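You operate a simulated robot arm through the tools that you are given. There is no shell and no other tool.

The job below is to be done with a simulated robot arm. You get a single attempt, and the scene is never put back.

TASK
Follow the table card: set the mug on the mat and pour all the juice into it.
Fine: Take the mug, mat and plate whose colours the card names. Put the juice jug back and lay the blue spoon on the plate. Put no bare finger in food or drink. Spill a teaspoon at most; pinch, break and dent nothing; leave nothing switched on. Set down upright: what you pick out, juice jug.

The check looks at the end state, three seconds after you hand in, the way a careful person would. Anything else that was tipped, shoved, dropped, spilled or broken makes it a failure.

THE ROBOT
A 7-joint arm with a three-finger gripper, fixed in place. Base frame: the origin is on the floor under the middle of its stand, x ahead of it, y to its left, z up; the work surface is at about z = 0.75. Lengths are in m, angles in rad, forces in N, time in s.
It reaches about 1.342 m from its shoulder. Its first joint turns from -2.897 to 2.897 rad. Payload 2.69 kg.
The TCP is the grasp point between the finger pads, 0.03 m short of the fingertips. In the tool frame z runs along the fingers and y along their closing line. The gripper opens to 0.128 m; its body begins 0.117 m behind the TCP.
Orientation is that of the tool frame in the base frame, as [roll, pitch, yaw] about the fixed x, y, z axes, in that order (R = Rz(yaw) Ry(pitch) Rx(roll)). With the fingers straight down and closing along the base's y, the tool's x points along the base's -x, its y along +y and its z along -z.

THE INTERFACE
- The arm moves only by the tool nudge_tool. Its arguments are lists of equal length, an entry for each row: "dp": the shift along the base's x, y, z in m, a list of three; "delta_rot": the turn, a rotation vector about the base's x, y, z in rad, a list of three. In form: {"dp": [[dx, dy, dz], ...], "delta_rot": [[wx, wy, wz], ...]}. A call has 1 to 20 rows; each row is the pose to reach, as a shift and turn from the pose commanded when the call began. "fingers" is the finger opening in m, from 0 to 0.128, set as the call begins (left out, the last holds). Rows are played at 5 a second. More than 0.05 m and 0.15 rad between two rows, or a gripper value outside its range, and nothing of the call is played. A pose out of reach is approached as far as the arm can. The call stops where the force on the tool passes 40 N (or 10 N more than at its start, if that is more) or the arm is blocked; 0.2 s more then pass. Each finger travels about 0.127 m/s and halts on what it meets, pressing with about 33 N; the grip force reading is that of the motor and also rises with nothing between the fingers. The clock runs only during rows and for 0.2 s after the last one: add rows that repeat a pose to give the fingers time. The reply holds the time, the measured pose of the TCP, the force on the tool along the base axes, the opening and the grip force, in the units named above and with some noise, with the torque about the TCP (base axes, N m) and any sound that the robot's microphone picked up.
- Cameras (640 x 400 px; columns grow to the right, rows downward): "scene" is fixed at [0.2209, 0.6506, 1.3224]; the picture's right is [-0.60, -0.80, 0.00], its down [-0.56, 0.42, -0.72] and it looks along [0.57, -0.43, -0.70] (base axes); focal length 216 px, centre (320, 200). "wrist" rides on the gripper at [0.058, 0.054, -0.131] in the tool frame; the picture's right is [-0.68, 0.74, 0.00], its down [-0.62, -0.57, -0.55] and it looks along [-0.40, -0.37, 0.84] (tool axes); focal length 234 px, centre (320, 200). There is no depth. A picture from a camera that has moved, and an enlarged one, comes with that camera's place and axes in the base frame and with its lens.
- snapshot(camera): a new picture of that camera. It takes no simulated time.
- move_column(by): moves the trunk up (or, below 0, down) by that many m; the arm rides with it, the base frame stays. It gives what a move gives, with no picture.
- enlarge(camera, box): a new picture of the part [left, top, right, bottom] of that camera's present view, enlarged. It takes no simulated time.
- finish_job(): hands the job in; it is judged then, once.

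Nothing tells you positions but the pictures and the camera data. Unless the task says otherwise, let go and move clear before handing in.

The tools are called after ">>>" as a command line: name --argument value ..., lists and objects as JSON in quotes. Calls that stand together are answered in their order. nudge_tool: Moves the arm, as the interface text tells. Its arguments: {"type":"object","properties":{"dp":{"type":"array"},"delta_rot":{"type":"array"},"fingers":{"type":"number"}},"required":["dp","delta_rot"]} The other tools are called the same way: move_column (by) moves the trunk up or down; snapshot (camera) takes a picture; enlarge (camera, box) takes an enlarged picture of a part of a camera's view; finish_job () hands the job in.

At the start:

```text
time: 0.0
position: [0.5836, 0.4483, 1.1361]
tool_rot: [3.141, 0.0, -3.141]
wrist_force: [0.3, -0.1, -0.5]
moment: [-0.01, -0.03, -0.03]
finger_gap: 0.1281
gripper_force: 0.1
trunk travel left (down, up): [-0.15, 0.2]
```

scene: 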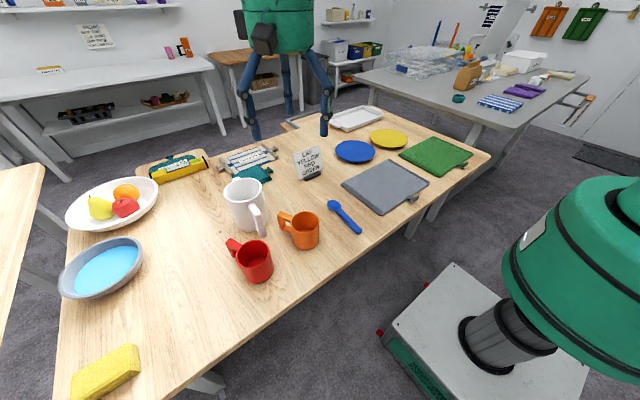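
wrist: 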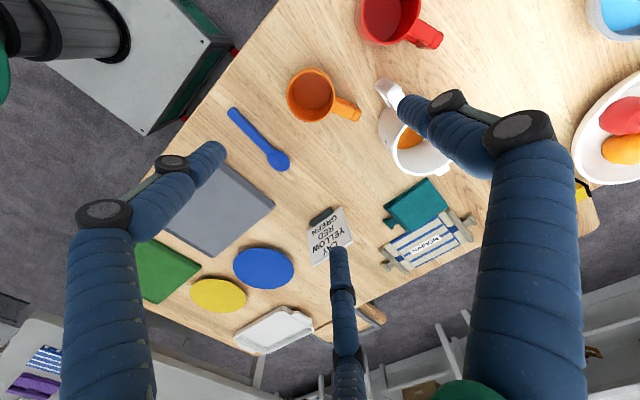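

I see a table with a white jug with juice, red and orange mugs, blue and yellow plates, grey and green mats, a blue spoon, and a card. First I read the card in close-up.

>>> enlarge --camera "scene" --box '[280, 135, 340, 190]'

>>> enlarge --camera "wrist" --box '[290, 190, 370, 270]'

>>> enlarge --camera "scene" --box '[200, 150, 380, 290]'

>>> enlarge --camera "scene" --box '[320, 100, 500, 230]'

```text
7.27 times, centred on (310, 162) of scene
camera zoom: at [0.2209, 0.6506, 1.3224], right [-0.6, -0.8, 0.0], down [-0.56, 0.42, -0.72], along [0.57, -0.43, -0.7], focal length 1574 px, centre (393, 473)
```

zoom: 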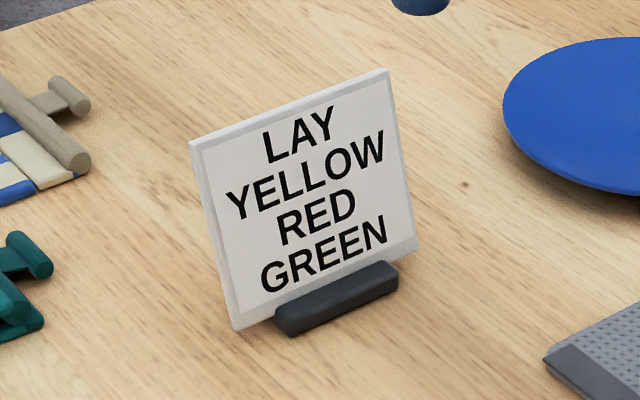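

```text
5.00 times, centred on (330, 230) of wrist
camera zoom: at [0.525, 0.5032, 1.267], right [0.68, 0.74, 0.0], down [0.62, -0.57, 0.55], along [0.4, -0.37, -0.84], focal length 1171 px, centre (270, 50)
```

zoom: 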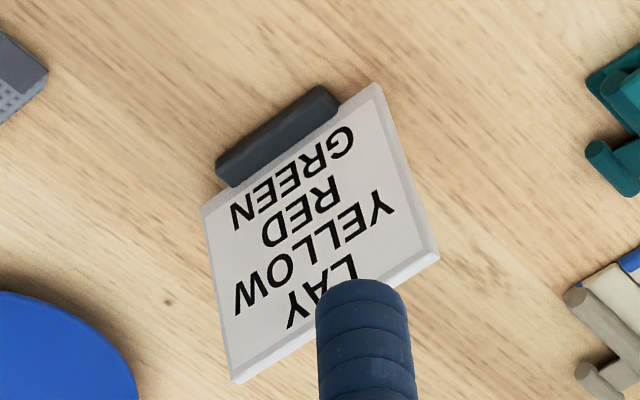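

```text
2.86 times, centred on (290, 220) of scene
camera zoom: at [0.2209, 0.6506, 1.3224], right [-0.6, -0.8, 0.0], down [-0.56, 0.42, -0.72], along [0.57, -0.43, -0.7], focal length 618 px, centre (406, 143)
```

zoom: 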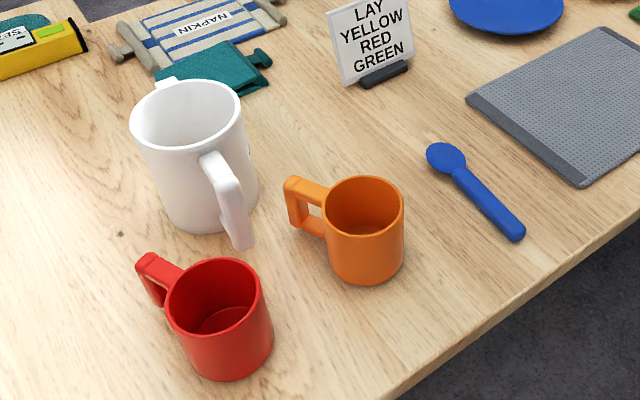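

```text
3.08 times, centred on (410, 165) of scene
camera zoom: at [0.2209, 0.6506, 1.3224], right [-0.6, -0.8, 0.0], down [-0.56, 0.42, -0.72], along [0.57, -0.43, -0.7], focal length 666 px, centre (43, 308)
```

zoom: 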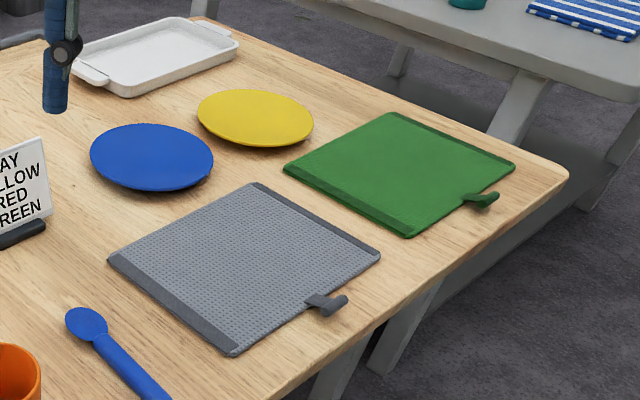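

The card says YELLOW / RED / GREEN, so I want the yellow plate (≈0.84,-0.28), red mug (≈0.56,0.61) and green mat (≈0.61,-0.34). The jug is at about (0.74,0.55) with its handle toward -x. First I close the fingers part way in free air to learn how they move.

>>> nudge_tool --dp '[[0, 0, 0], [0, 0, 0], [0, 0, 0], [0, 0, 0], [0, 0, 0]]' --delta_rot '[[0, 0, 0], [0, 0, 0], [0, 0, 0], [0, 0, 0], [0, 0, 0]]' --fingers 0.03

>>> snapshot --camera "wrist"

>>> enlarge --camera "scene" --box '[200, 0, 380, 140]'

```text
time: 1.2
position: [0.5838, 0.4488, 1.1354]
tool_rot: [-3.141, 0.0, -3.141]
wrist_force: [0.5, 0.1, -0.8]
moment: [-0.01, 0.04, -0.03]
finger_gap: 0.0301
gripper_force: 0.0
trunk travel left (down, up): [-0.15, 0.2]
```

```text
taken
camera wrist: at [0.525, 0.5032, 1.267], right [0.68, 0.74, 0.0], down [0.62, -0.57, 0.55], along [0.4, -0.37, -0.84], focal length 234 px, centre (320, 200)
```

wrist: 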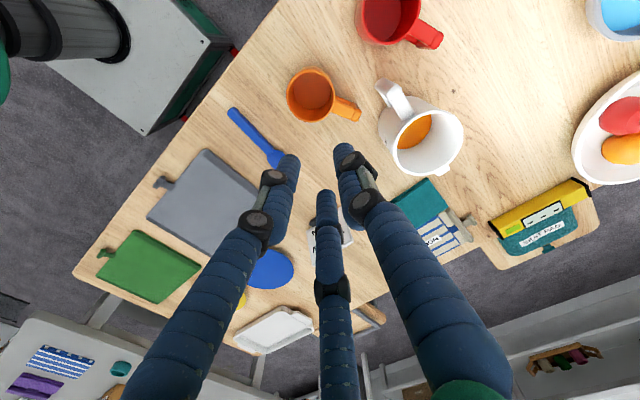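

```text
2.86 times, centred on (290, 70) of scene
camera zoom: at [0.2209, 0.6506, 1.3224], right [-0.6, -0.8, 0.0], down [-0.56, 0.42, -0.72], along [0.57, -0.43, -0.7], focal length 618 px, centre (406, 571)
```

zoom: 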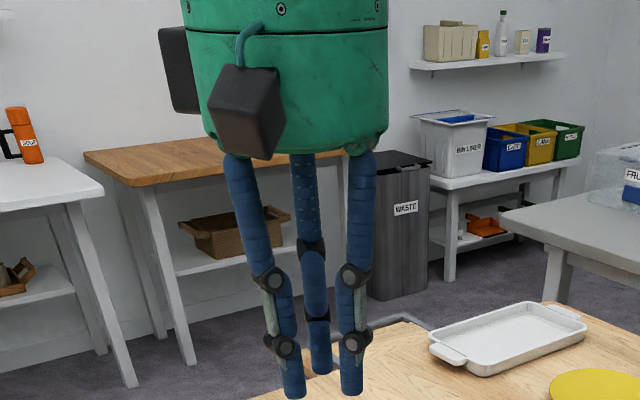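

The gripper closes radially as a three-jaw (one finger at +y, two on the -y side). The wrist view now shows the jug clearly, so I enlarge it to measure the jug and mugs.

>>> enlarge --camera "wrist" --box '[270, 50, 480, 190]'

>>> enlarge --camera "scene" --box '[210, 160, 330, 290]'

```text
2.86 times, centred on (375, 120) of wrist
camera zoom: at [0.525, 0.5032, 1.267], right [0.68, 0.74, 0.0], down [0.62, -0.57, 0.55], along [0.4, -0.37, -0.84], focal length 669 px, centre (163, 429)
```

zoom: 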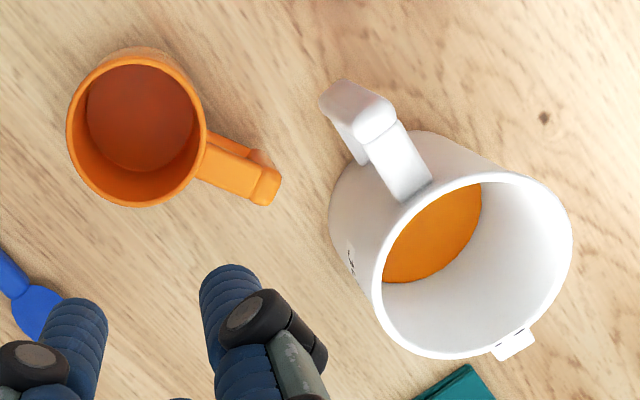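

```text
3.08 times, centred on (270, 225) of scene
camera zoom: at [0.2209, 0.6506, 1.3224], right [-0.6, -0.8, 0.0], down [-0.56, 0.42, -0.72], along [0.57, -0.43, -0.7], focal length 666 px, centre (474, 123)
```

zoom: 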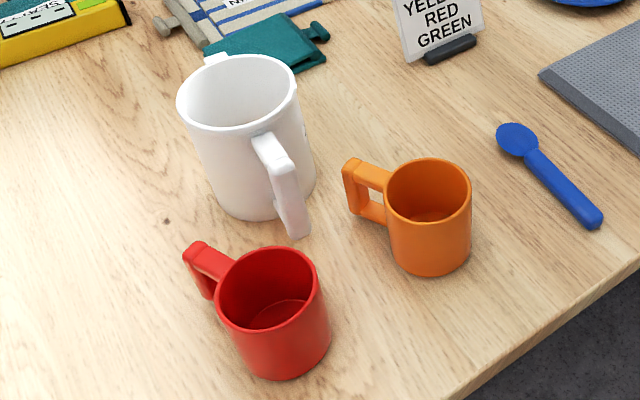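

The jug is centred near (0.739, 0.547), rim z≈0.8975, diameter ≈0.111, spout toward +x. Before touching anything I'll dry-run the pouring tilt over the mat at height, to see whether the arm can reach it.

>>> nudge_tool --dp '[[0.001, -0.039, 0], [0.002, -0.078, 0], [0.003, -0.117, 0], [0.004, -0.156, 0], [0.005, -0.195, 0], [0.006, -0.234, 0], [0.007, -0.273, 0], [0.008, -0.312, 0], [0.009, -0.351, 0], [0.01, -0.39, 0], [0.011, -0.429, 0], [0.012, -0.468, 0], [0.013, -0.507, 0], [0.014, -0.546, 0], [0.015, -0.585, 0], [0.016, -0.624, 0], [0.016, -0.663, 0], [0.016, -0.702, 0], [0.016, -0.741, 0], [0.016, -0.779, 0]]' --delta_rot '[[0, 0, -0.05], [0, 0, -0.1], [0, 0, -0.15], [0, 0, -0.2], [0, 0, -0.25], [0, 0, -0.3], [0, 0, -0.35], [0, 0, -0.4], [0, 0, -0.45], [0, 0, -0.5], [0, 0, -0.55], [0, 0, -0.6], [0, 0, -0.65], [0, 0, -0.7], [0, 0, -0.75], [0, 0, -0.8], [0, 0, -0.85], [0, 0, -0.9], [0, 0, -0.95], [0, 0, -1.03]]' --fingers 0.11

>>> snapshot --camera "wrist"

>>> snapshot --camera "scene"

```text
time: 5.4
position: [0.5998, -0.333, 1.1359]
tool_rot: [3.141, -0.002, 2.11]
wrist_force: [-0.1, 1.1, 0.3]
moment: [-0.05, -0.02, 0.0]
finger_gap: 0.1099
gripper_force: 0.1
trunk travel left (down, up): [-0.15, 0.2]
```

```text
taken
camera wrist: at [0.614, -0.2545, 1.2672], right [0.98, -0.2, 0.0], down [-0.17, -0.82, 0.55], along [-0.11, -0.54, -0.84], focal length 234 px, centre (320, 200)
```

wrist: 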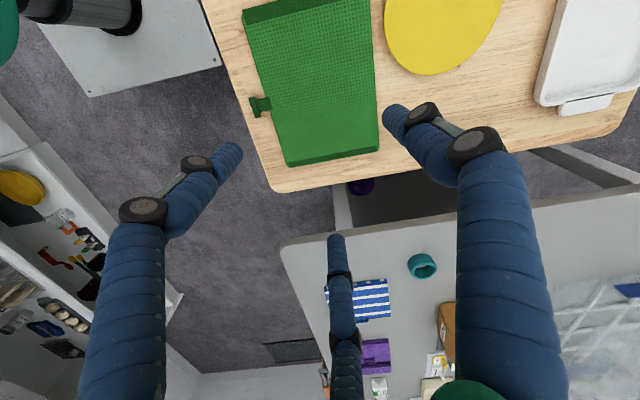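

```text
taken
```

scene: 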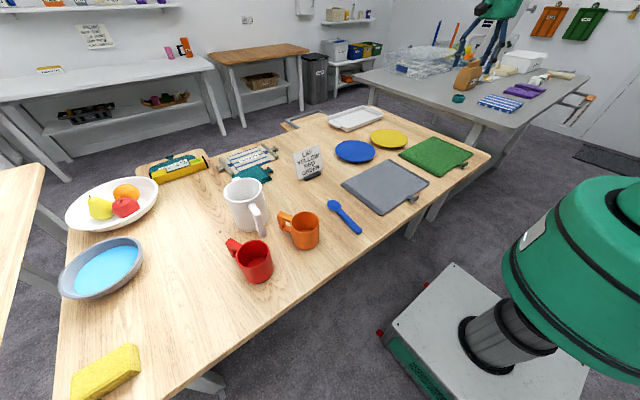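

The mat is confirmed at x 0.49–0.71, y -0.475 to -0.187. Now I dry-run the tilt (about -y) there while lowering a little, watching that the pose is reached.

>>> nudge_tool --dp '[[0, 0, -0.008], [0, 0, -0.016], [0, 0, -0.024], [0, 0, -0.032], [0, 0, -0.04], [0, 0, -0.048], [0, 0, -0.056], [0, 0, -0.064], [0, 0, -0.072], [0, 0, -0.08], [0, 0, -0.088], [0, 0, -0.096], [0, 0, -0.104], [0, 0, -0.112], [0, 0, -0.12], [0, 0, -0.128], [0, 0, -0.136], [0, 0, -0.144], [0, 0, -0.15]]' --delta_rot '[[0, -0.1, 0], [0, -0.2, 0], [0, -0.3, 0], [0, -0.4, 0], [0, -0.5, 0], [0, -0.6, 0], [0, -0.7, 0], [0, -0.8, 0], [0, -0.9, 0], [0, -1.0, 0], [0, -1.1, 0], [0, -1.2, 0], [0, -1.3, 0], [0, -1.4, 0], [0, -1.5, 0], [0, -1.6, 0], [0, -1.7, 0], [0, -1.8, 0], [0, -1.9, 0]]'

>>> snapshot --camera "wrist"

>>> snapshot --camera "scene"

```text
time: 9.4
position: [0.6, -0.3323, 0.9889]
tool_rot: [1.189, 0.509, 1.377]
wrist_force: [0.3, -0.3, 0.8]
moment: [0.02, 0.08, -0.03]
finger_gap: 0.1099
gripper_force: 0.0
trunk travel left (down, up): [-0.15, 0.2]
```

```text
taken
camera wrist: at [0.47, -0.2537, 0.9601], right [-0.32, -0.2, 0.93], down [-0.46, -0.82, -0.34], along [0.83, -0.54, 0.17], focal length 234 px, centre (320, 200)
```

wrist: 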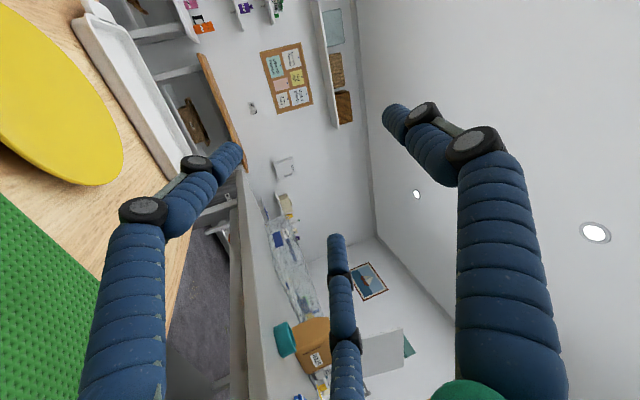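

```text
taken
```

scene: 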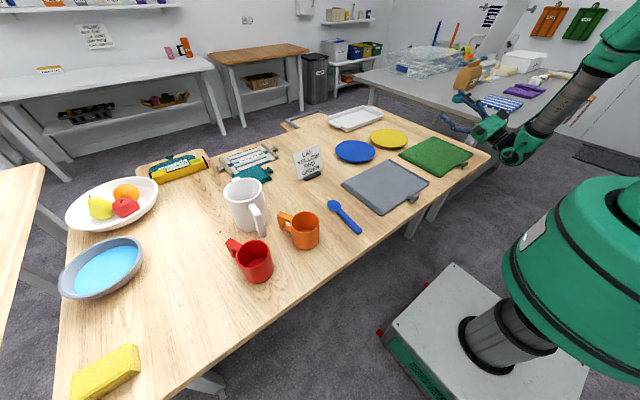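

The tilt pose is reachable (fingers pointing +x and 19° up). I reverse the tilt and then head back toward the red mug.

>>> nudge_tool --dp '[[0, 0, 0.008], [0, 0, 0.016], [0, 0, 0.024], [0, 0, 0.032], [0, 0, 0.04], [0, 0, 0.048], [0, 0, 0.056], [0, 0, 0.064], [0, 0, 0.072], [0, 0, 0.08], [0, 0, 0.088], [0, 0, 0.096], [0, 0, 0.104], [0, 0, 0.112], [0, 0, 0.12], [0, 0, 0.128], [0, 0, 0.136], [0, 0, 0.144], [0, 0, 0.15]]' --delta_rot '[[0, 0.1, 0], [0, 0.2, 0], [0, 0.3, 0], [0, 0.4, 0], [0, 0.5, 0], [0, 0.6, 0], [0, 0.7, 0], [0, 0.8, 0], [0, 0.9, 0], [0, 1.0, 0], [0, 1.1, 0], [0, 1.2, 0], [0, 1.3, 0], [0, 1.4, 0], [0, 1.5, 0], [0, 1.6, 0], [0, 1.7, 0], [0, 1.8, 0], [0, 1.9, 0]]'

>>> nudge_tool --dp '[[-0.002, 0.045, 0], [-0.004, 0.09, 0], [-0.006, 0.135, 0], [-0.008, 0.18, 0], [-0.01, 0.225, 0], [-0.012, 0.27, 0], [-0.014, 0.315, 0], [-0.016, 0.36, 0], [-0.018, 0.405, 0], [-0.02, 0.45, 0], [-0.022, 0.495, 0], [-0.024, 0.54, 0], [-0.026, 0.585, 0], [-0.028, 0.63, 0], [-0.03, 0.675, 0], [-0.032, 0.72, 0], [-0.034, 0.765, 0], [-0.036, 0.81, 0], [-0.038, 0.855, 0], [-0.04, 0.9, 0]]' --delta_rot '[[0, 0, 0.05], [0, 0, 0.1], [0, 0, 0.15], [0, 0, 0.2], [0, 0, 0.25], [0, 0, 0.3], [0, 0, 0.35], [0, 0, 0.4], [0, 0, 0.45], [0, 0, 0.5], [0, 0, 0.55], [0, 0, 0.6], [0, 0, 0.65], [0, 0, 0.7], [0, 0, 0.75], [0, 0, 0.8], [0, 0, 0.85], [0, 0, 0.9], [0, 0, 0.95], [0, 0, 1.03]]'

>>> snapshot --camera "wrist"

```text
time: 13.4
position: [0.5994, -0.3309, 1.1358]
tool_rot: [-3.139, 0.0, 2.112]
wrist_force: [-0.8, 0.7, -0.2]
moment: [0.0, 0.02, -0.02]
finger_gap: 0.1101
gripper_force: 0.1
trunk travel left (down, up): [-0.15, 0.2]
```

```text
time: 17.6
position: [0.5598, 0.5676, 1.1327]
tool_rot: [-3.14, 0.0, -3.141]
wrist_force: [-0.1, -0.5, -0.3]
moment: [0.02, -0.02, -0.04]
finger_gap: 0.1099
gripper_force: 0.1
trunk travel left (down, up): [-0.15, 0.2]
```

```text
taken
camera wrist: at [0.5005, 0.6223, 1.2638], right [0.68, 0.74, 0.0], down [0.62, -0.56, 0.55], along [0.4, -0.37, -0.84], focal length 234 px, centre (320, 200)
```

wrist: 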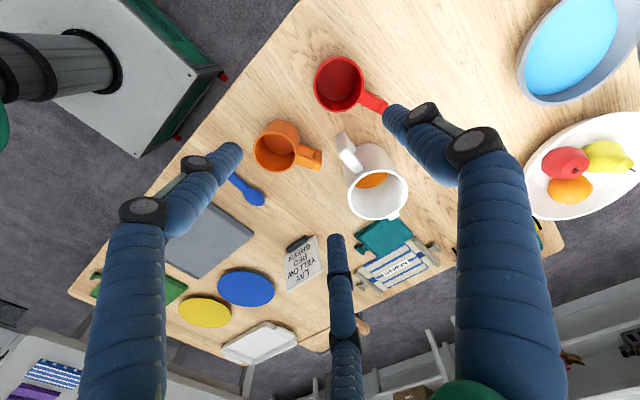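

The arm is back near the red mug. I enlarge the view to measure the mug's rim centre and handle direction precisely.

>>> enlarge --camera "wrist" --box '[240, 40, 420, 230]'

>>> enlarge --camera "wrist" --box '[290, 40, 410, 130]'

```text
2.11 times, centred on (330, 135) of wrist
camera zoom: at [0.5005, 0.6223, 1.2638], right [0.68, 0.74, 0.0], down [0.62, -0.56, 0.55], along [0.4, -0.37, -0.84], focal length 493 px, centre (299, 337)
```

zoom: 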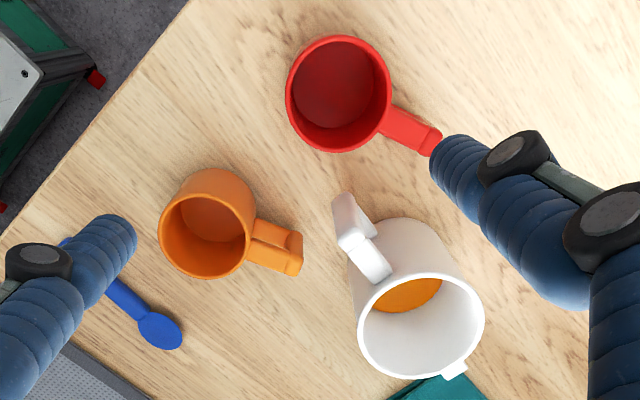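

```text
4.44 times, centred on (350, 85) of wrist
camera zoom: at [0.5005, 0.6223, 1.2638], right [0.68, 0.74, 0.0], down [0.62, -0.56, 0.55], along [0.4, -0.37, -0.84], focal length 1041 px, centre (187, 711)
```

zoom: 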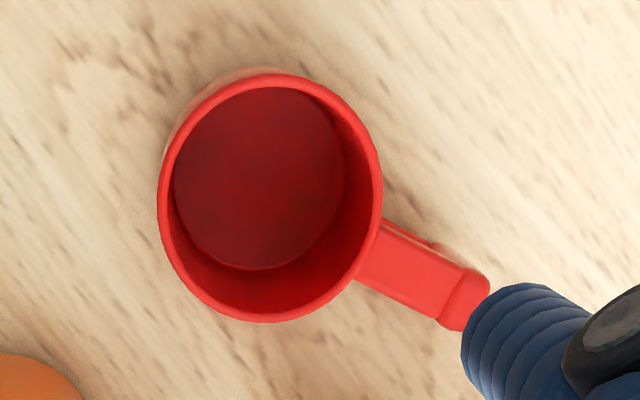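

The red mug's rim centre is ≈(0.558, 0.610), rim z≈0.838, diameter 0.083, handle at ~24°. I'll turn the gripper +0.35 rad so its fingers avoid both the mug handle and the jug handle, and descend to a pre-grasp above it.

>>> nudge_tool --dp '[[-0.0003, 0.008, -0.02], [-0.0006, 0.016, -0.05], [-0.0009, 0.024, -0.08], [-0.0012, 0.032, -0.11], [-0.0016, 0.0407, -0.14], [-0.0016, 0.0407, -0.17], [-0.0016, 0.0407, -0.2], [-0.0016, 0.0407, -0.216], [-0.0016, 0.0407, -0.216]]' --delta_rot '[[0, 0, 0.08], [0, 0, 0.16], [0, 0, 0.24], [0, 0, 0.32], [0, 0, 0.35], [0, 0, 0.35], [0, 0, 0.35], [0, 0, 0.35], [0, 0, 0.35]]' --fingers 0.108

>>> snapshot --camera "wrist"

>>> snapshot --camera "scene"

```text
time: 19.6
position: [0.5563, 0.6124, 0.9199]
tool_rot: [-3.141, 0.001, -2.791]
wrist_force: [-0.4, 0.4, -0.3]
moment: [-0.03, 0.02, -0.02]
finger_gap: 0.108
gripper_force: 0.0
trunk travel left (down, up): [-0.15, 0.2]
```

```text
taken
camera wrist: at [0.4822, 0.6437, 1.0502], right [0.38, 0.92, 0.0], down [0.77, -0.32, 0.55], along [0.51, -0.21, -0.84], focal length 234 px, centre (320, 200)
```

wrist: 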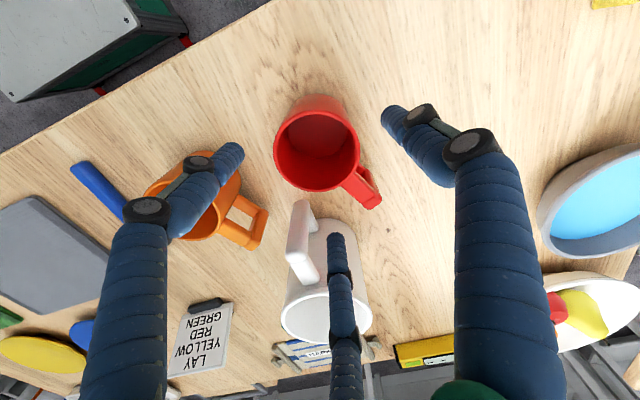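

```text
taken
```

scene: 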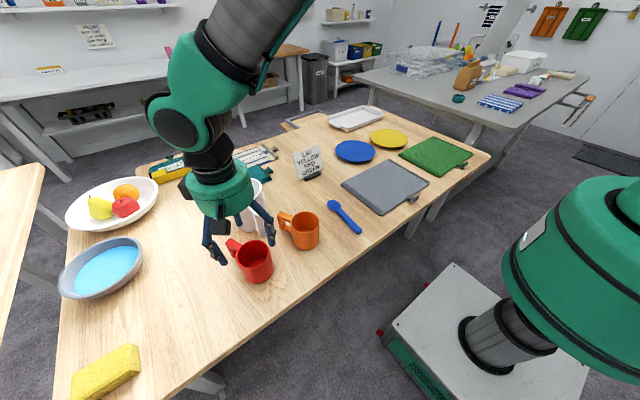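

The mug sits centred between the three fingers, with its handle in a gap. I descend to grasp height (TCP z≈0.80).

>>> nudge_tool --dp '[[0, 0, -0.02], [0, 0, -0.04], [0, 0, -0.06], [0, 0, -0.08], [0, 0, -0.1], [0, 0, -0.118], [0, 0, -0.118]]' --delta_rot '[[0, 0, 0], [0, 0, 0], [0, 0, 0], [0, 0, 0], [0, 0, 0], [0, 0, 0], [0, 0, 0]]'

>>> snapshot --camera "wrist"

>>> enlarge --camera "scene" --box '[180, 160, 340, 300]'

```text
time: 21.2
position: [0.5579, 0.611, 0.8023]
tool_rot: [-3.141, -0.001, -2.79]
wrist_force: [0.3, 0.2, -0.4]
moment: [0.01, 0.01, 0.0]
finger_gap: 0.1081
gripper_force: 0.0
trunk travel left (down, up): [-0.15, 0.2]
```

```text
taken
camera wrist: at [0.4829, 0.6426, 0.9328], right [0.38, 0.92, 0.0], down [0.77, -0.32, 0.55], along [0.51, -0.21, -0.84], focal length 234 px, centre (320, 200)
```

wrist: 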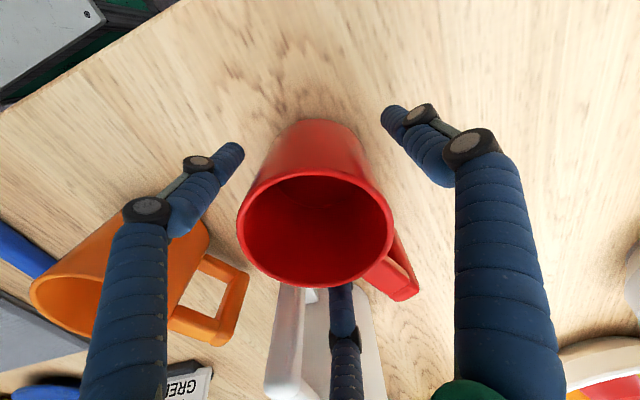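

```text
2.86 times, centred on (260, 230) of scene
camera zoom: at [0.2209, 0.6506, 1.3224], right [-0.6, -0.8, 0.0], down [-0.56, 0.42, -0.72], along [0.57, -0.43, -0.7], focal length 618 px, centre (491, 114)
```

zoom: 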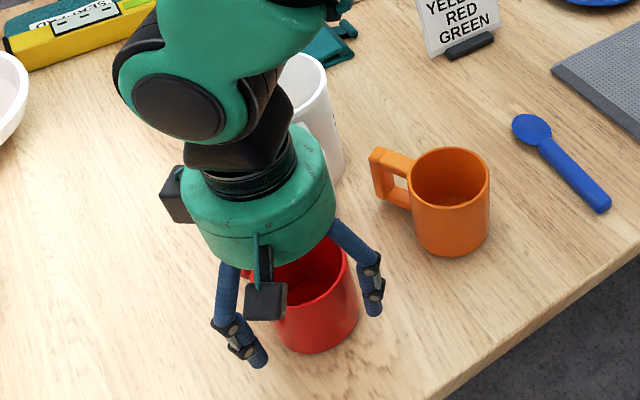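

Fingers straddle the mug with clearance all round. I close on it gently and hold to let the fingers settle.

>>> nudge_tool --dp '[[0, 0, 0], [0, 0, 0], [0, 0, 0], [0, 0, 0], [0, 0, 0]]' --delta_rot '[[0, 0, 0], [0, 0, 0], [0, 0, 0], [0, 0, 0], [0, 0, 0]]' --fingers 0.06

>>> snapshot --camera "wrist"

```text
time: 22.4
position: [0.5583, 0.612, 0.8029]
tool_rot: [-3.14, -0.001, -2.791]
wrist_force: [1.8, 0.0, 3.6]
moment: [0.21, -0.08, -0.08]
finger_gap: 0.0834
gripper_force: 32.9
trunk travel left (down, up): [-0.15, 0.2]
```

```text
taken
camera wrist: at [0.4829, 0.6425, 0.9335], right [0.38, 0.92, 0.0], down [0.77, -0.32, 0.55], along [0.51, -0.21, -0.84], focal length 234 px, centre (320, 200)
```

wrist: 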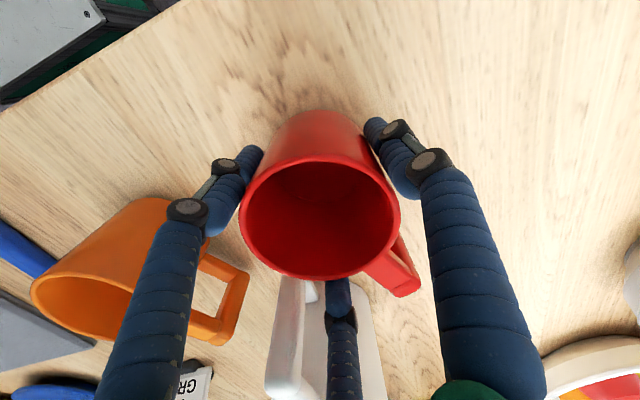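

The mug is held (gap 0.0834, 33 N). I lift it straight up 0.2 m, then carry it over toward the green mat.

>>> nudge_tool --dp '[[0, 0, 0.01], [0, 0, 0.03], [0, 0, 0.055], [0, 0, 0.08], [0, 0, 0.105], [0, 0, 0.13], [0, 0, 0.155], [0, 0, 0.18], [0, 0, 0.2], [0, 0, 0.2]]' --delta_rot '[[0, 0, 0], [0, 0, 0], [0, 0, 0], [0, 0, 0], [0, 0, 0], [0, 0, 0], [0, 0, 0], [0, 0, 0], [0, 0, 0], [0, 0, 0]]'

>>> snapshot --camera "scene"

```text
time: 24.6
position: [0.5591, 0.6077, 1.0005]
tool_rot: [-3.141, 0.001, -2.791]
wrist_force: [-0.9, -0.3, -3.2]
moment: [-0.04, 0.01, 0.0]
finger_gap: 0.0832
gripper_force: 33.0
trunk travel left (down, up): [-0.15, 0.2]
```

```text
taken
```

scene: 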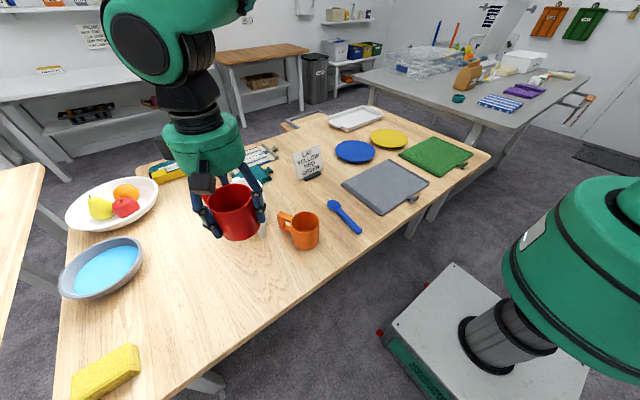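

The mug is lifted cleanly. Now I carry it in a straight line to above the mat centre.

>>> nudge_tool --dp '[[0.001, -0.02, 0], [0.003, -0.06, 0], [0.005, -0.105, 0], [0.0075, -0.15, 0], [0.01, -0.2, 0], [0.0125, -0.25, 0], [0.015, -0.3, 0], [0.0175, -0.35, 0], [0.02, -0.4, 0], [0.0225, -0.45, 0], [0.025, -0.5, 0], [0.0275, -0.55, 0], [0.03, -0.6, 0], [0.0325, -0.65, 0], [0.035, -0.7, 0], [0.0375, -0.75, 0], [0.04, -0.8, 0], [0.0425, -0.85, 0], [0.045, -0.895, 0], [0.047, -0.94, 0]]' --delta_rot '[[0, 0, 0], [0, 0, 0], [0, 0, 0], [0, 0, 0], [0, 0, 0], [0, 0, 0], [0, 0, 0], [0, 0, 0], [0, 0, 0], [0, 0, 0], [0, 0, 0], [0, 0, 0], [0, 0, 0], [0, 0, 0], [0, 0, 0], [0, 0, 0], [0, 0, 0], [0, 0, 0], [0, 0, 0], [0, 0, 0]]'

>>> snapshot --camera "wrist"

>>> snapshot --camera "scene"

```text
time: 28.8
position: [0.6064, -0.3289, 1.0009]
tool_rot: [-3.141, 0.0, -2.792]
wrist_force: [-0.4, 0.3, -3.4]
moment: [-0.04, 0.02, 0.01]
finger_gap: 0.0832
gripper_force: 33.3
trunk travel left (down, up): [-0.15, 0.2]
```

```text
taken
camera wrist: at [0.5313, -0.2995, 1.133], right [0.38, 0.92, 0.0], down [0.77, -0.32, 0.55], along [0.51, -0.21, -0.84], focal length 234 px, centre (320, 200)
```

wrist: 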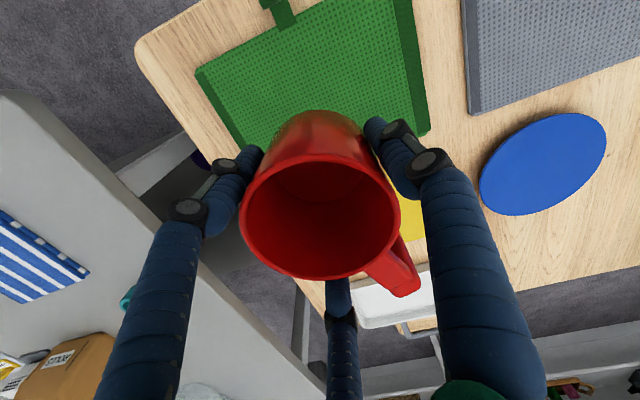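

```text
taken
```

scene: 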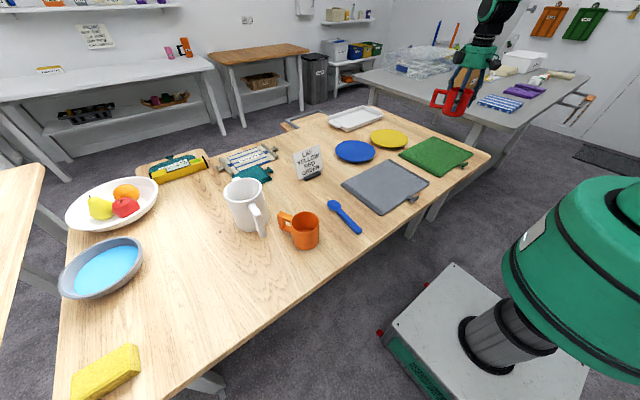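

Mug is above the mat centre (0.606,-0.329). I lower it to just above the mat.

>>> nudge_tool --dp '[[0, 0, -0.03], [0, 0, -0.06], [0, 0, -0.09], [0, 0, -0.12], [0, 0, -0.145], [0, 0, -0.165], [0, 0, -0.178], [0, 0, -0.183], [0, 0, -0.183]]' --delta_rot '[[0, 0, 0], [0, 0, 0], [0, 0, 0], [0, 0, 0], [0, 0, 0], [0, 0, 0], [0, 0, 0], [0, 0, 0], [0, 0, 0]]'

>>> enlarge --camera "scene" --box '[380, 90, 500, 200]'

>>> snapshot --camera "wrist"

```text
time: 30.8
position: [0.6054, -0.3296, 0.8179]
tool_rot: [3.141, 0.001, -2.79]
wrist_force: [0.4, -0.6, -2.7]
moment: [0.02, 0.01, 0.0]
finger_gap: 0.0835
gripper_force: 33.0
trunk travel left (down, up): [-0.15, 0.2]
```

```text
3.64 times, centred on (440, 145) of scene
camera zoom: at [0.2209, 0.6506, 1.3224], right [-0.6, -0.8, 0.0], down [-0.56, 0.42, -0.72], along [0.57, -0.43, -0.7], focal length 787 px, centre (-116, 400)
```

zoom: 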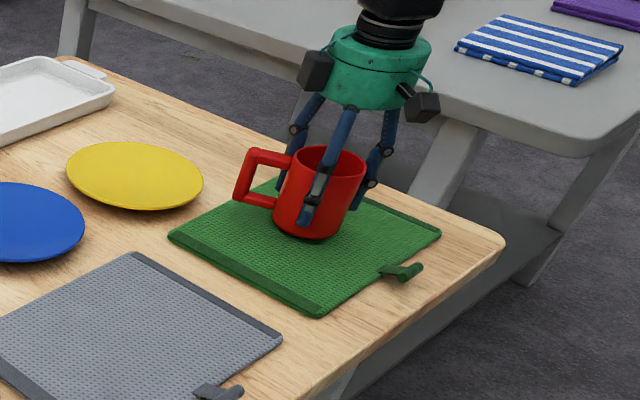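

```text
taken
camera wrist: at [0.5317, -0.2989, 0.9498], right [0.38, 0.92, 0.0], down [0.77, -0.32, 0.55], along [0.51, -0.21, -0.84], focal length 234 px, centre (320, 200)
```

wrist: 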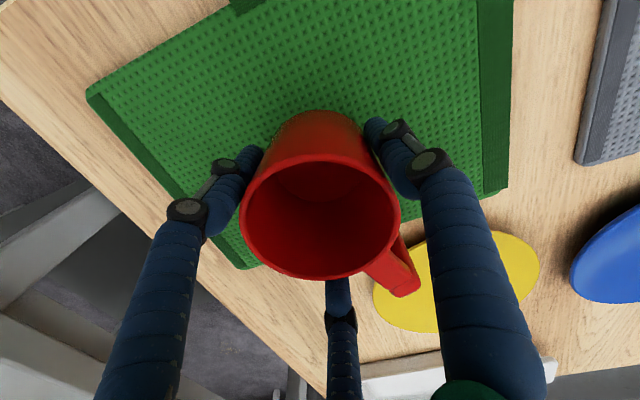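

The mug hangs about a centimetre above the mat. I step it down in millimetres and watch the force.

>>> nudge_tool --dp '[[0, 0, -0.003], [0, 0, -0.006], [0, 0, -0.008], [0, 0, -0.008]]' --delta_rot '[[0, 0, 0], [0, 0, 0], [0, 0, 0], [0, 0, 0]]'

```text
time: 31.8
position: [0.6064, -0.3302, 0.8094]
tool_rot: [3.141, 0.0, -2.79]
wrist_force: [0.3, 0.4, -0.8]
moment: [0.07, 0.02, -0.01]
finger_gap: 0.0833
gripper_force: 33.4
trunk travel left (down, up): [-0.15, 0.2]
```

The weight reading has begun to fall, so the mug is just touching. One or two more millimetres to seat it.

>>> nudge_tool --dp '[[0, 0, -0.001], [0, 0, -0.002], [0, 0, -0.002]]' --delta_rot '[[0, 0, 0], [0, 0, 0], [0, 0, 0]]'

```text
time: 32.6
position: [0.6069, -0.3314, 0.8083]
tool_rot: [-3.139, 0.003, -2.79]
wrist_force: [-6.6, -4.2, 20.2]
moment: [-0.16, 0.31, 0.0]
finger_gap: 0.0836
gripper_force: 32.6
trunk travel left (down, up): [-0.15, 0.2]
```

Seated (20 N of contact). I back off a millimetre to relax the contact, then open the fingers.

>>> nudge_tool --dp '[[0, 0, 0.0012], [0, 0, 0.0012]]' --delta_rot '[[0, 0, 0], [0, 0, 0]]'

>>> nudge_tool --dp '[[0, 0, 0], [0, 0, 0], [0, 0, 0], [0, 0, 0]]' --delta_rot '[[0, 0, 0], [0, 0, 0], [0, 0, 0], [0, 0, 0]]' --fingers 0.112

>>> snapshot --camera "wrist"

```text
time: 33.2
position: [0.6069, -0.3289, 0.81]
tool_rot: [-3.141, -0.002, -2.791]
wrist_force: [3.0, -4.2, 7.1]
moment: [-0.34, -0.42, -0.13]
finger_gap: 0.0831
gripper_force: 33.2
trunk travel left (down, up): [-0.15, 0.2]
```

```text
time: 34.2
position: [0.6075, -0.3287, 0.8099]
tool_rot: [3.141, -0.001, -2.791]
wrist_force: [-0.4, -0.5, 0.7]
moment: [-0.03, 0.0, -0.01]
finger_gap: 0.1119
gripper_force: 0.1
trunk travel left (down, up): [-0.15, 0.2]
```

```text
taken
camera wrist: at [0.5318, -0.2985, 0.9408], right [0.38, 0.92, 0.0], down [0.77, -0.32, 0.55], along [0.51, -0.21, -0.84], focal length 234 px, centre (320, 200)
```

wrist: 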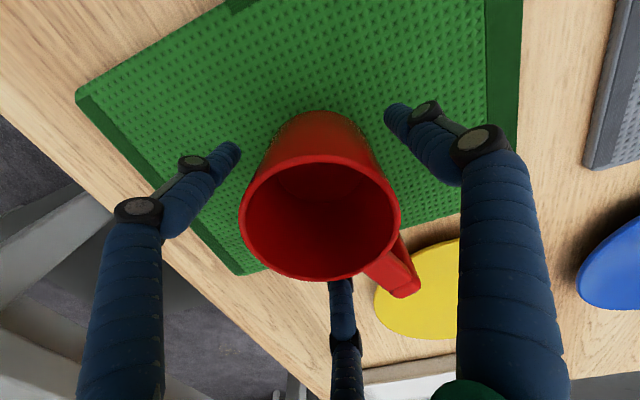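

The mug stands on the mat. I rise clear, then travel to above the jug while turning the gripper +1.675 rad (so the later pour orientation stays within the wrist's range).

>>> nudge_tool --dp '[[0, 0, 0.02], [0, 0, 0.05], [0, 0, 0.09], [0, 0, 0.13], [0, 0, 0.17], [0, 0, 0.21], [0, 0, 0.25], [0, 0, 0.25]]' --delta_rot '[[0, 0, 0], [0, 0, 0], [0, 0, 0], [0, 0, 0], [0, 0, 0], [0, 0, 0], [0, 0, 0], [0, 0, 0]]'

>>> nudge_tool --dp '[[0.0066, 0.0438, 0], [0.0132, 0.0876, 0], [0.0199, 0.1314, 0], [0.0265, 0.1752, 0], [0.0331, 0.219, 0], [0.0397, 0.2628, 0], [0.0463, 0.3066, 0], [0.053, 0.3504, 0], [0.0596, 0.3942, 0], [0.0662, 0.438, 0], [0.0728, 0.4818, 0], [0.0795, 0.5256, 0], [0.0861, 0.5694, 0], [0.0927, 0.6132, 0], [0.0993, 0.657, 0], [0.106, 0.7008, 0], [0.1126, 0.7446, 0], [0.1192, 0.7884, 0], [0.1258, 0.8322, 0], [0.1325, 0.876, 0]]' --delta_rot '[[0, 0, 0.0838], [0, 0, 0.1675], [0, 0, 0.2513], [0, 0, 0.335], [0, 0, 0.4188], [0, 0, 0.5025], [0, 0, 0.5863], [0, 0, 0.67], [0, 0, 0.7538], [0, 0, 0.8375], [0, 0, 0.9213], [0, 0, 1.005], [0, 0, 1.0888], [0, 0, 1.1725], [0, 0, 1.2563], [0, 0, 1.34], [0, 0, 1.4238], [0, 0, 1.5075], [0, 0, 1.5913], [0, 0, 1.675]]' --fingers 0.128

>>> snapshot --camera "wrist"

>>> snapshot --camera "scene"

```text
time: 36.0
position: [0.607, -0.332, 1.0625]
tool_rot: [3.141, 0.0, -2.79]
wrist_force: [-1.0, 0.5, 0.6]
moment: [0.0, -0.03, -0.02]
finger_gap: 0.112
gripper_force: 0.1
trunk travel left (down, up): [-0.15, 0.2]
```

```text
time: 40.2
position: [0.7385, 0.546, 1.0553]
tool_rot: [3.141, -0.001, -1.115]
wrist_force: [-0.9, 0.5, 0.0]
moment: [0.02, -0.01, 0.0]
finger_gap: 0.1279
gripper_force: 0.0
trunk travel left (down, up): [-0.15, 0.2]
```

```text
taken
camera wrist: at [0.7153, 0.4708, 1.1877], right [-0.96, 0.28, 0.0], down [0.24, 0.8, 0.55], along [0.16, 0.53, -0.84], focal length 234 px, centre (320, 200)
```

wrist: 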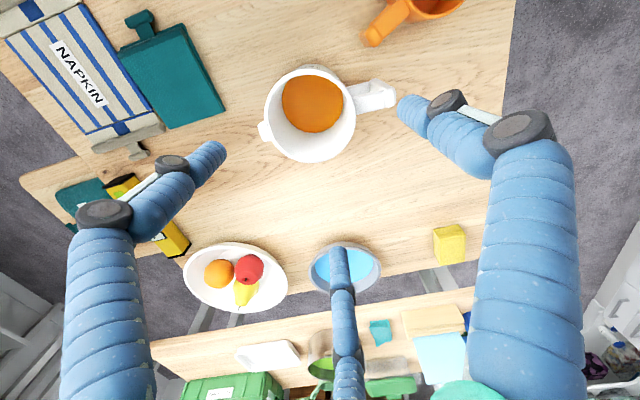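

```text
taken
```

scene: 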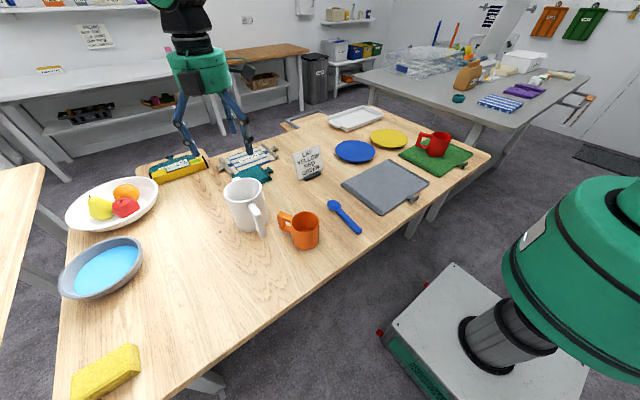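

The mug is on the green mat. The wrist camera looks right down on the jug now, so I enlarge to fix its centre, spout and handle angles.

>>> enlarge --camera "wrist" --box '[240, 40, 400, 180]'

>>> enlarge --camera "scene" --box '[200, 160, 340, 260]'

```text
2.86 times, centred on (320, 110) of wrist
camera zoom: at [0.7153, 0.4708, 1.1877], right [-0.96, 0.28, 0.0], down [0.24, 0.8, 0.55], along [0.16, 0.53, -0.84], focal length 669 px, centre (320, 457)
```

zoom: 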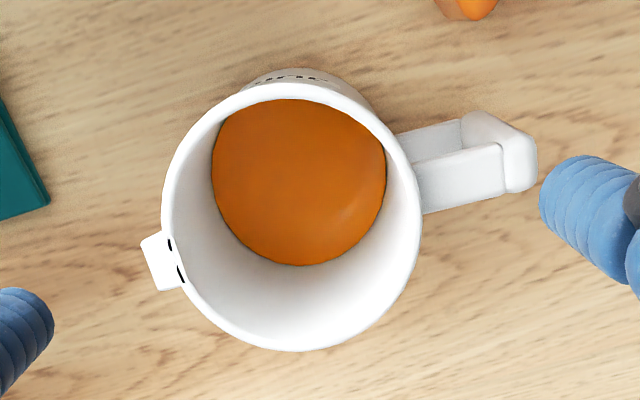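

```text
4.00 times, centred on (270, 210) of scene
camera zoom: at [0.2209, 0.6506, 1.3224], right [-0.6, -0.8, 0.0], down [-0.56, 0.42, -0.72], along [0.57, -0.43, -0.7], focal length 866 px, centre (520, 160)
```

zoom: 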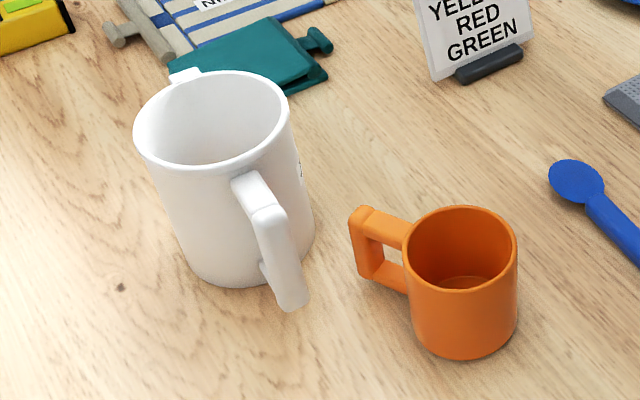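

Accounting for perspective, the jug's axis is nearer (0.748, 0.542), rim z≈0.89, spout at -5°, handle at 180°. I shift to that line and come down to just above the rim to check centring up close.

>>> nudge_tool --dp '[[0.003, -0.001, -0.02], [0.006, -0.003, -0.04], [0.009, -0.0045, -0.06], [0.009, -0.0045, -0.08], [0.009, -0.0045, -0.095], [0.009, -0.0045, -0.095]]' --delta_rot '[[0, 0, 0], [0, 0, 0], [0, 0, 0], [0, 0, 0], [0, 0, 0], [0, 0, 0]]'

>>> snapshot --camera "wrist"

>>> enlarge --camera "scene" --box '[180, 120, 320, 250]'

```text
time: 41.6
position: [0.7489, 0.5394, 0.9644]
tool_rot: [3.141, 0.0, -1.119]
wrist_force: [0.7, -0.7, 0.2]
moment: [-0.03, 0.01, 0.0]
finger_gap: 0.128
gripper_force: 0.0
trunk travel left (down, up): [-0.15, 0.2]
```

```text
taken
camera wrist: at [0.7259, 0.4658, 1.0955], right [-0.96, 0.28, 0.0], down [0.24, 0.8, 0.55], along [0.16, 0.53, -0.84], focal length 234 px, centre (320, 200)
```

wrist: 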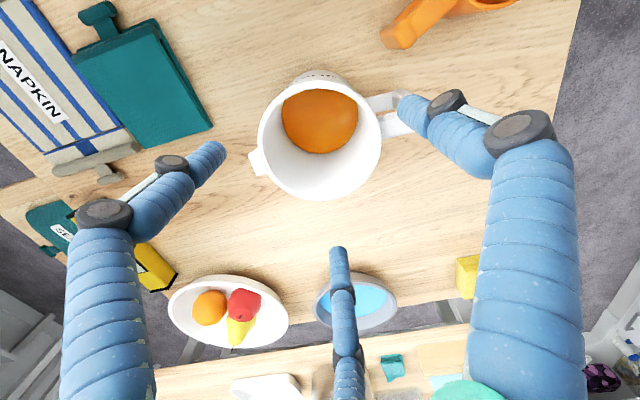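

```text
3.08 times, centred on (250, 185) of scene
camera zoom: at [0.2209, 0.6506, 1.3224], right [-0.6, -0.8, 0.0], down [-0.56, 0.42, -0.72], along [0.57, -0.43, -0.7], focal length 666 px, centre (535, 246)
```

zoom: 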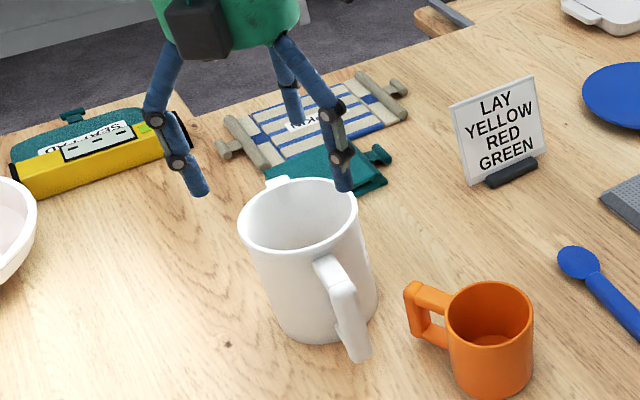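

In this close view the rim looks centred under the gripper. I enlarge once more to verify before descending.

>>> enlarge --camera "wrist" --box '[220, 60, 430, 220]'

```text
2.50 times, centred on (325, 140) of wrist
camera zoom: at [0.7259, 0.4658, 1.0955], right [-0.96, 0.28, 0.0], down [0.24, 0.8, 0.55], along [0.16, 0.53, -0.84], focal length 585 px, centre (308, 350)
```

zoom: 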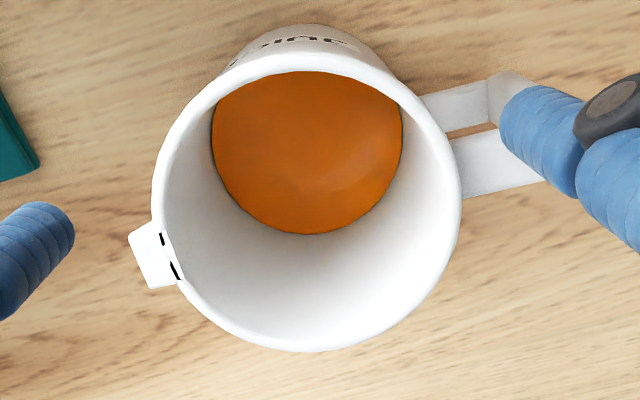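

The rim is centred within ~2 mm and the fingers clear both handle and spout. I descend slowly to TCP z≈0.855 around the jug.

>>> nudge_tool --dp '[[0, 0.001, -0.015], [0, 0.001, -0.03], [0, 0.001, -0.045], [0, 0.001, -0.06], [0, 0.001, -0.075], [0, 0.001, -0.09], [0, 0.001, -0.1], [0, 0.001, -0.107], [0, 0.001, -0.107]]' --delta_rot '[[0, 0, 0], [0, 0, 0], [0, 0, 0], [0, 0, 0], [0, 0, 0], [0, 0, 0], [0, 0, 0], [0, 0, 0], [0, 0, 0]]'

>>> snapshot --camera "wrist"

>>> enlarge --camera "scene" --box '[180, 140, 320, 260]'

```text
time: 43.6
position: [0.7489, 0.5438, 0.8582]
tool_rot: [3.14, 0.001, -1.116]
wrist_force: [0.4, 0.6, 1.2]
moment: [0.01, 0.0, 0.02]
finger_gap: 0.1279
gripper_force: 0.1
trunk travel left (down, up): [-0.15, 0.2]
```

```text
taken
camera wrist: at [0.7245, 0.4671, 0.9897], right [-0.96, 0.28, 0.0], down [0.24, 0.8, 0.55], along [0.16, 0.53, -0.84], focal length 234 px, centre (320, 200)
```

wrist: 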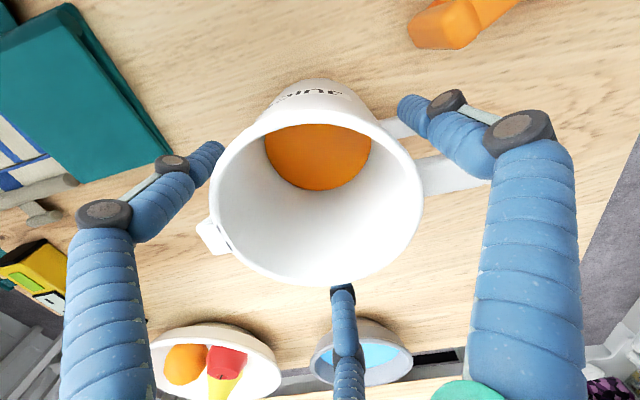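

```text
3.33 times, centred on (250, 200) of scene
camera zoom: at [0.2209, 0.6506, 1.3224], right [-0.6, -0.8, 0.0], down [-0.56, 0.42, -0.72], along [0.57, -0.43, -0.7], focal length 722 px, centre (553, 200)
```

zoom: 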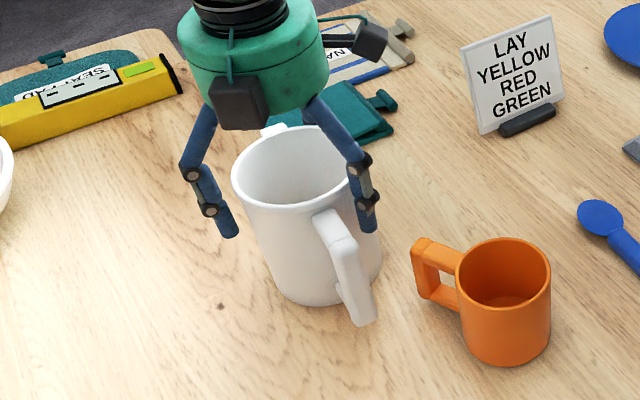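

The jug sits well inside the fingers. I close on it and hold.

>>> nudge_tool --dp '[[0, 0, 0], [0, 0, 0], [0, 0, 0], [0, 0, 0]]' --delta_rot '[[0, 0, 0], [0, 0, 0], [0, 0, 0], [0, 0, 0]]' --fingers 0.08

>>> snapshot --camera "wrist"

>>> enlarge --camera "scene" --box '[180, 140, 320, 260]'

```text
time: 44.6
position: [0.7479, 0.542, 0.8585]
tool_rot: [-3.141, 0.001, -1.116]
wrist_force: [2.0, -1.1, 3.5]
moment: [-0.12, 0.14, -0.05]
finger_gap: 0.1118
gripper_force: 33.4
trunk travel left (down, up): [-0.15, 0.2]
```

```text
taken
camera wrist: at [0.7245, 0.467, 0.9901], right [-0.96, 0.28, 0.0], down [0.24, 0.8, 0.55], along [0.16, 0.53, -0.84], focal length 234 px, centre (320, 200)
```

wrist: 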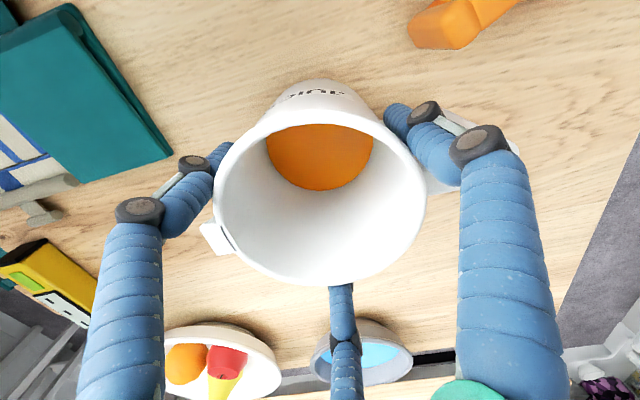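

```text
3.33 times, centred on (250, 200) of scene
camera zoom: at [0.2209, 0.6506, 1.3224], right [-0.6, -0.8, 0.0], down [-0.56, 0.42, -0.72], along [0.57, -0.43, -0.7], focal length 722 px, centre (553, 200)
```

zoom: 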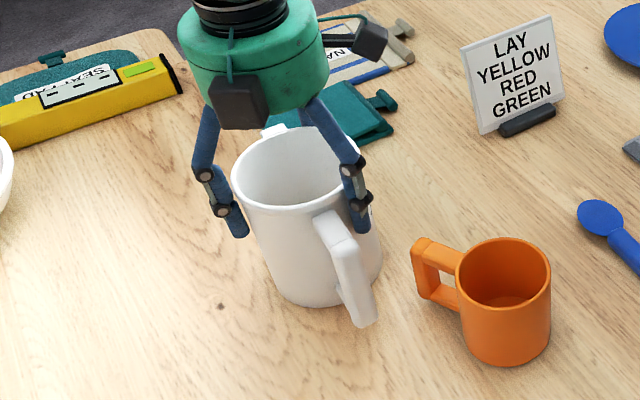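

The jug is gripped at 0.112. I lift it slowly and check weight and steadiness.

>>> nudge_tool --dp '[[0, 0, 0.004], [0, 0, 0.012], [0, 0, 0.022], [0, 0, 0.034], [0, 0, 0.047], [0, 0, 0.06], [0, 0, 0.073], [0, 0, 0.086], [0, 0, 0.1], [0, 0, 0.114], [0, 0, 0.126], [0, 0, 0.135], [0, 0, 0.14], [0, 0, 0.14]]' --delta_rot '[[0, 0, 0], [0, 0, 0], [0, 0, 0], [0, 0, 0], [0, 0, 0], [0, 0, 0], [0, 0, 0], [0, 0, 0], [0, 0, 0], [0, 0, 0], [0, 0, 0], [0, 0, 0], [0, 0, 0], [0, 0, 0]]'

>>> snapshot --camera "scene"

>>> snapshot --camera "wrist"

```text
time: 47.6
position: [0.7477, 0.5425, 0.9977]
tool_rot: [-3.141, -0.001, -1.116]
wrist_force: [-0.6, -0.3, -3.6]
moment: [-0.02, -0.02, -0.04]
finger_gap: 0.1117
gripper_force: 33.1
trunk travel left (down, up): [-0.15, 0.2]
```

```text
taken
```

scene: 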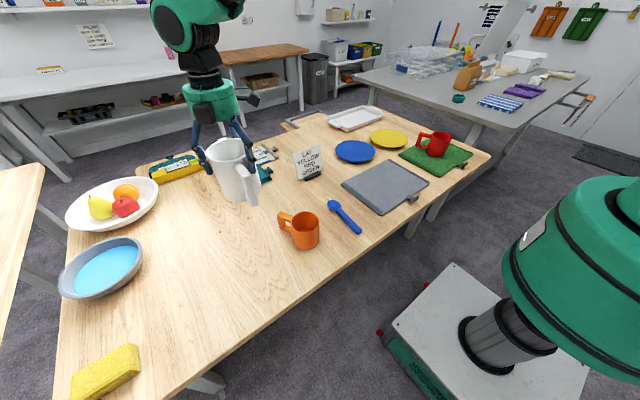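

```text
taken
camera wrist: at [0.723, 0.4673, 1.1298], right [-0.96, 0.28, 0.0], down [0.24, 0.8, 0.55], along [0.16, 0.53, -0.84], focal length 234 px, centre (320, 200)
```

wrist: 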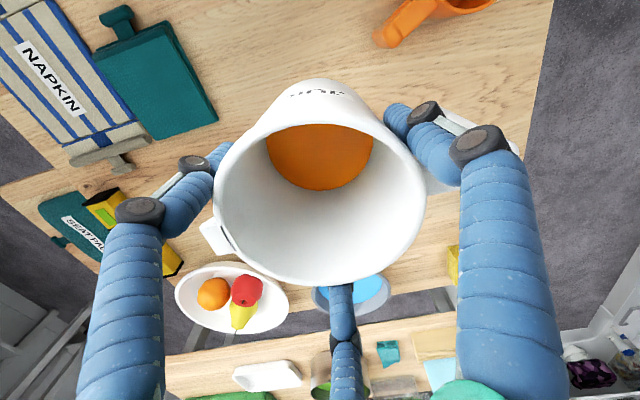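

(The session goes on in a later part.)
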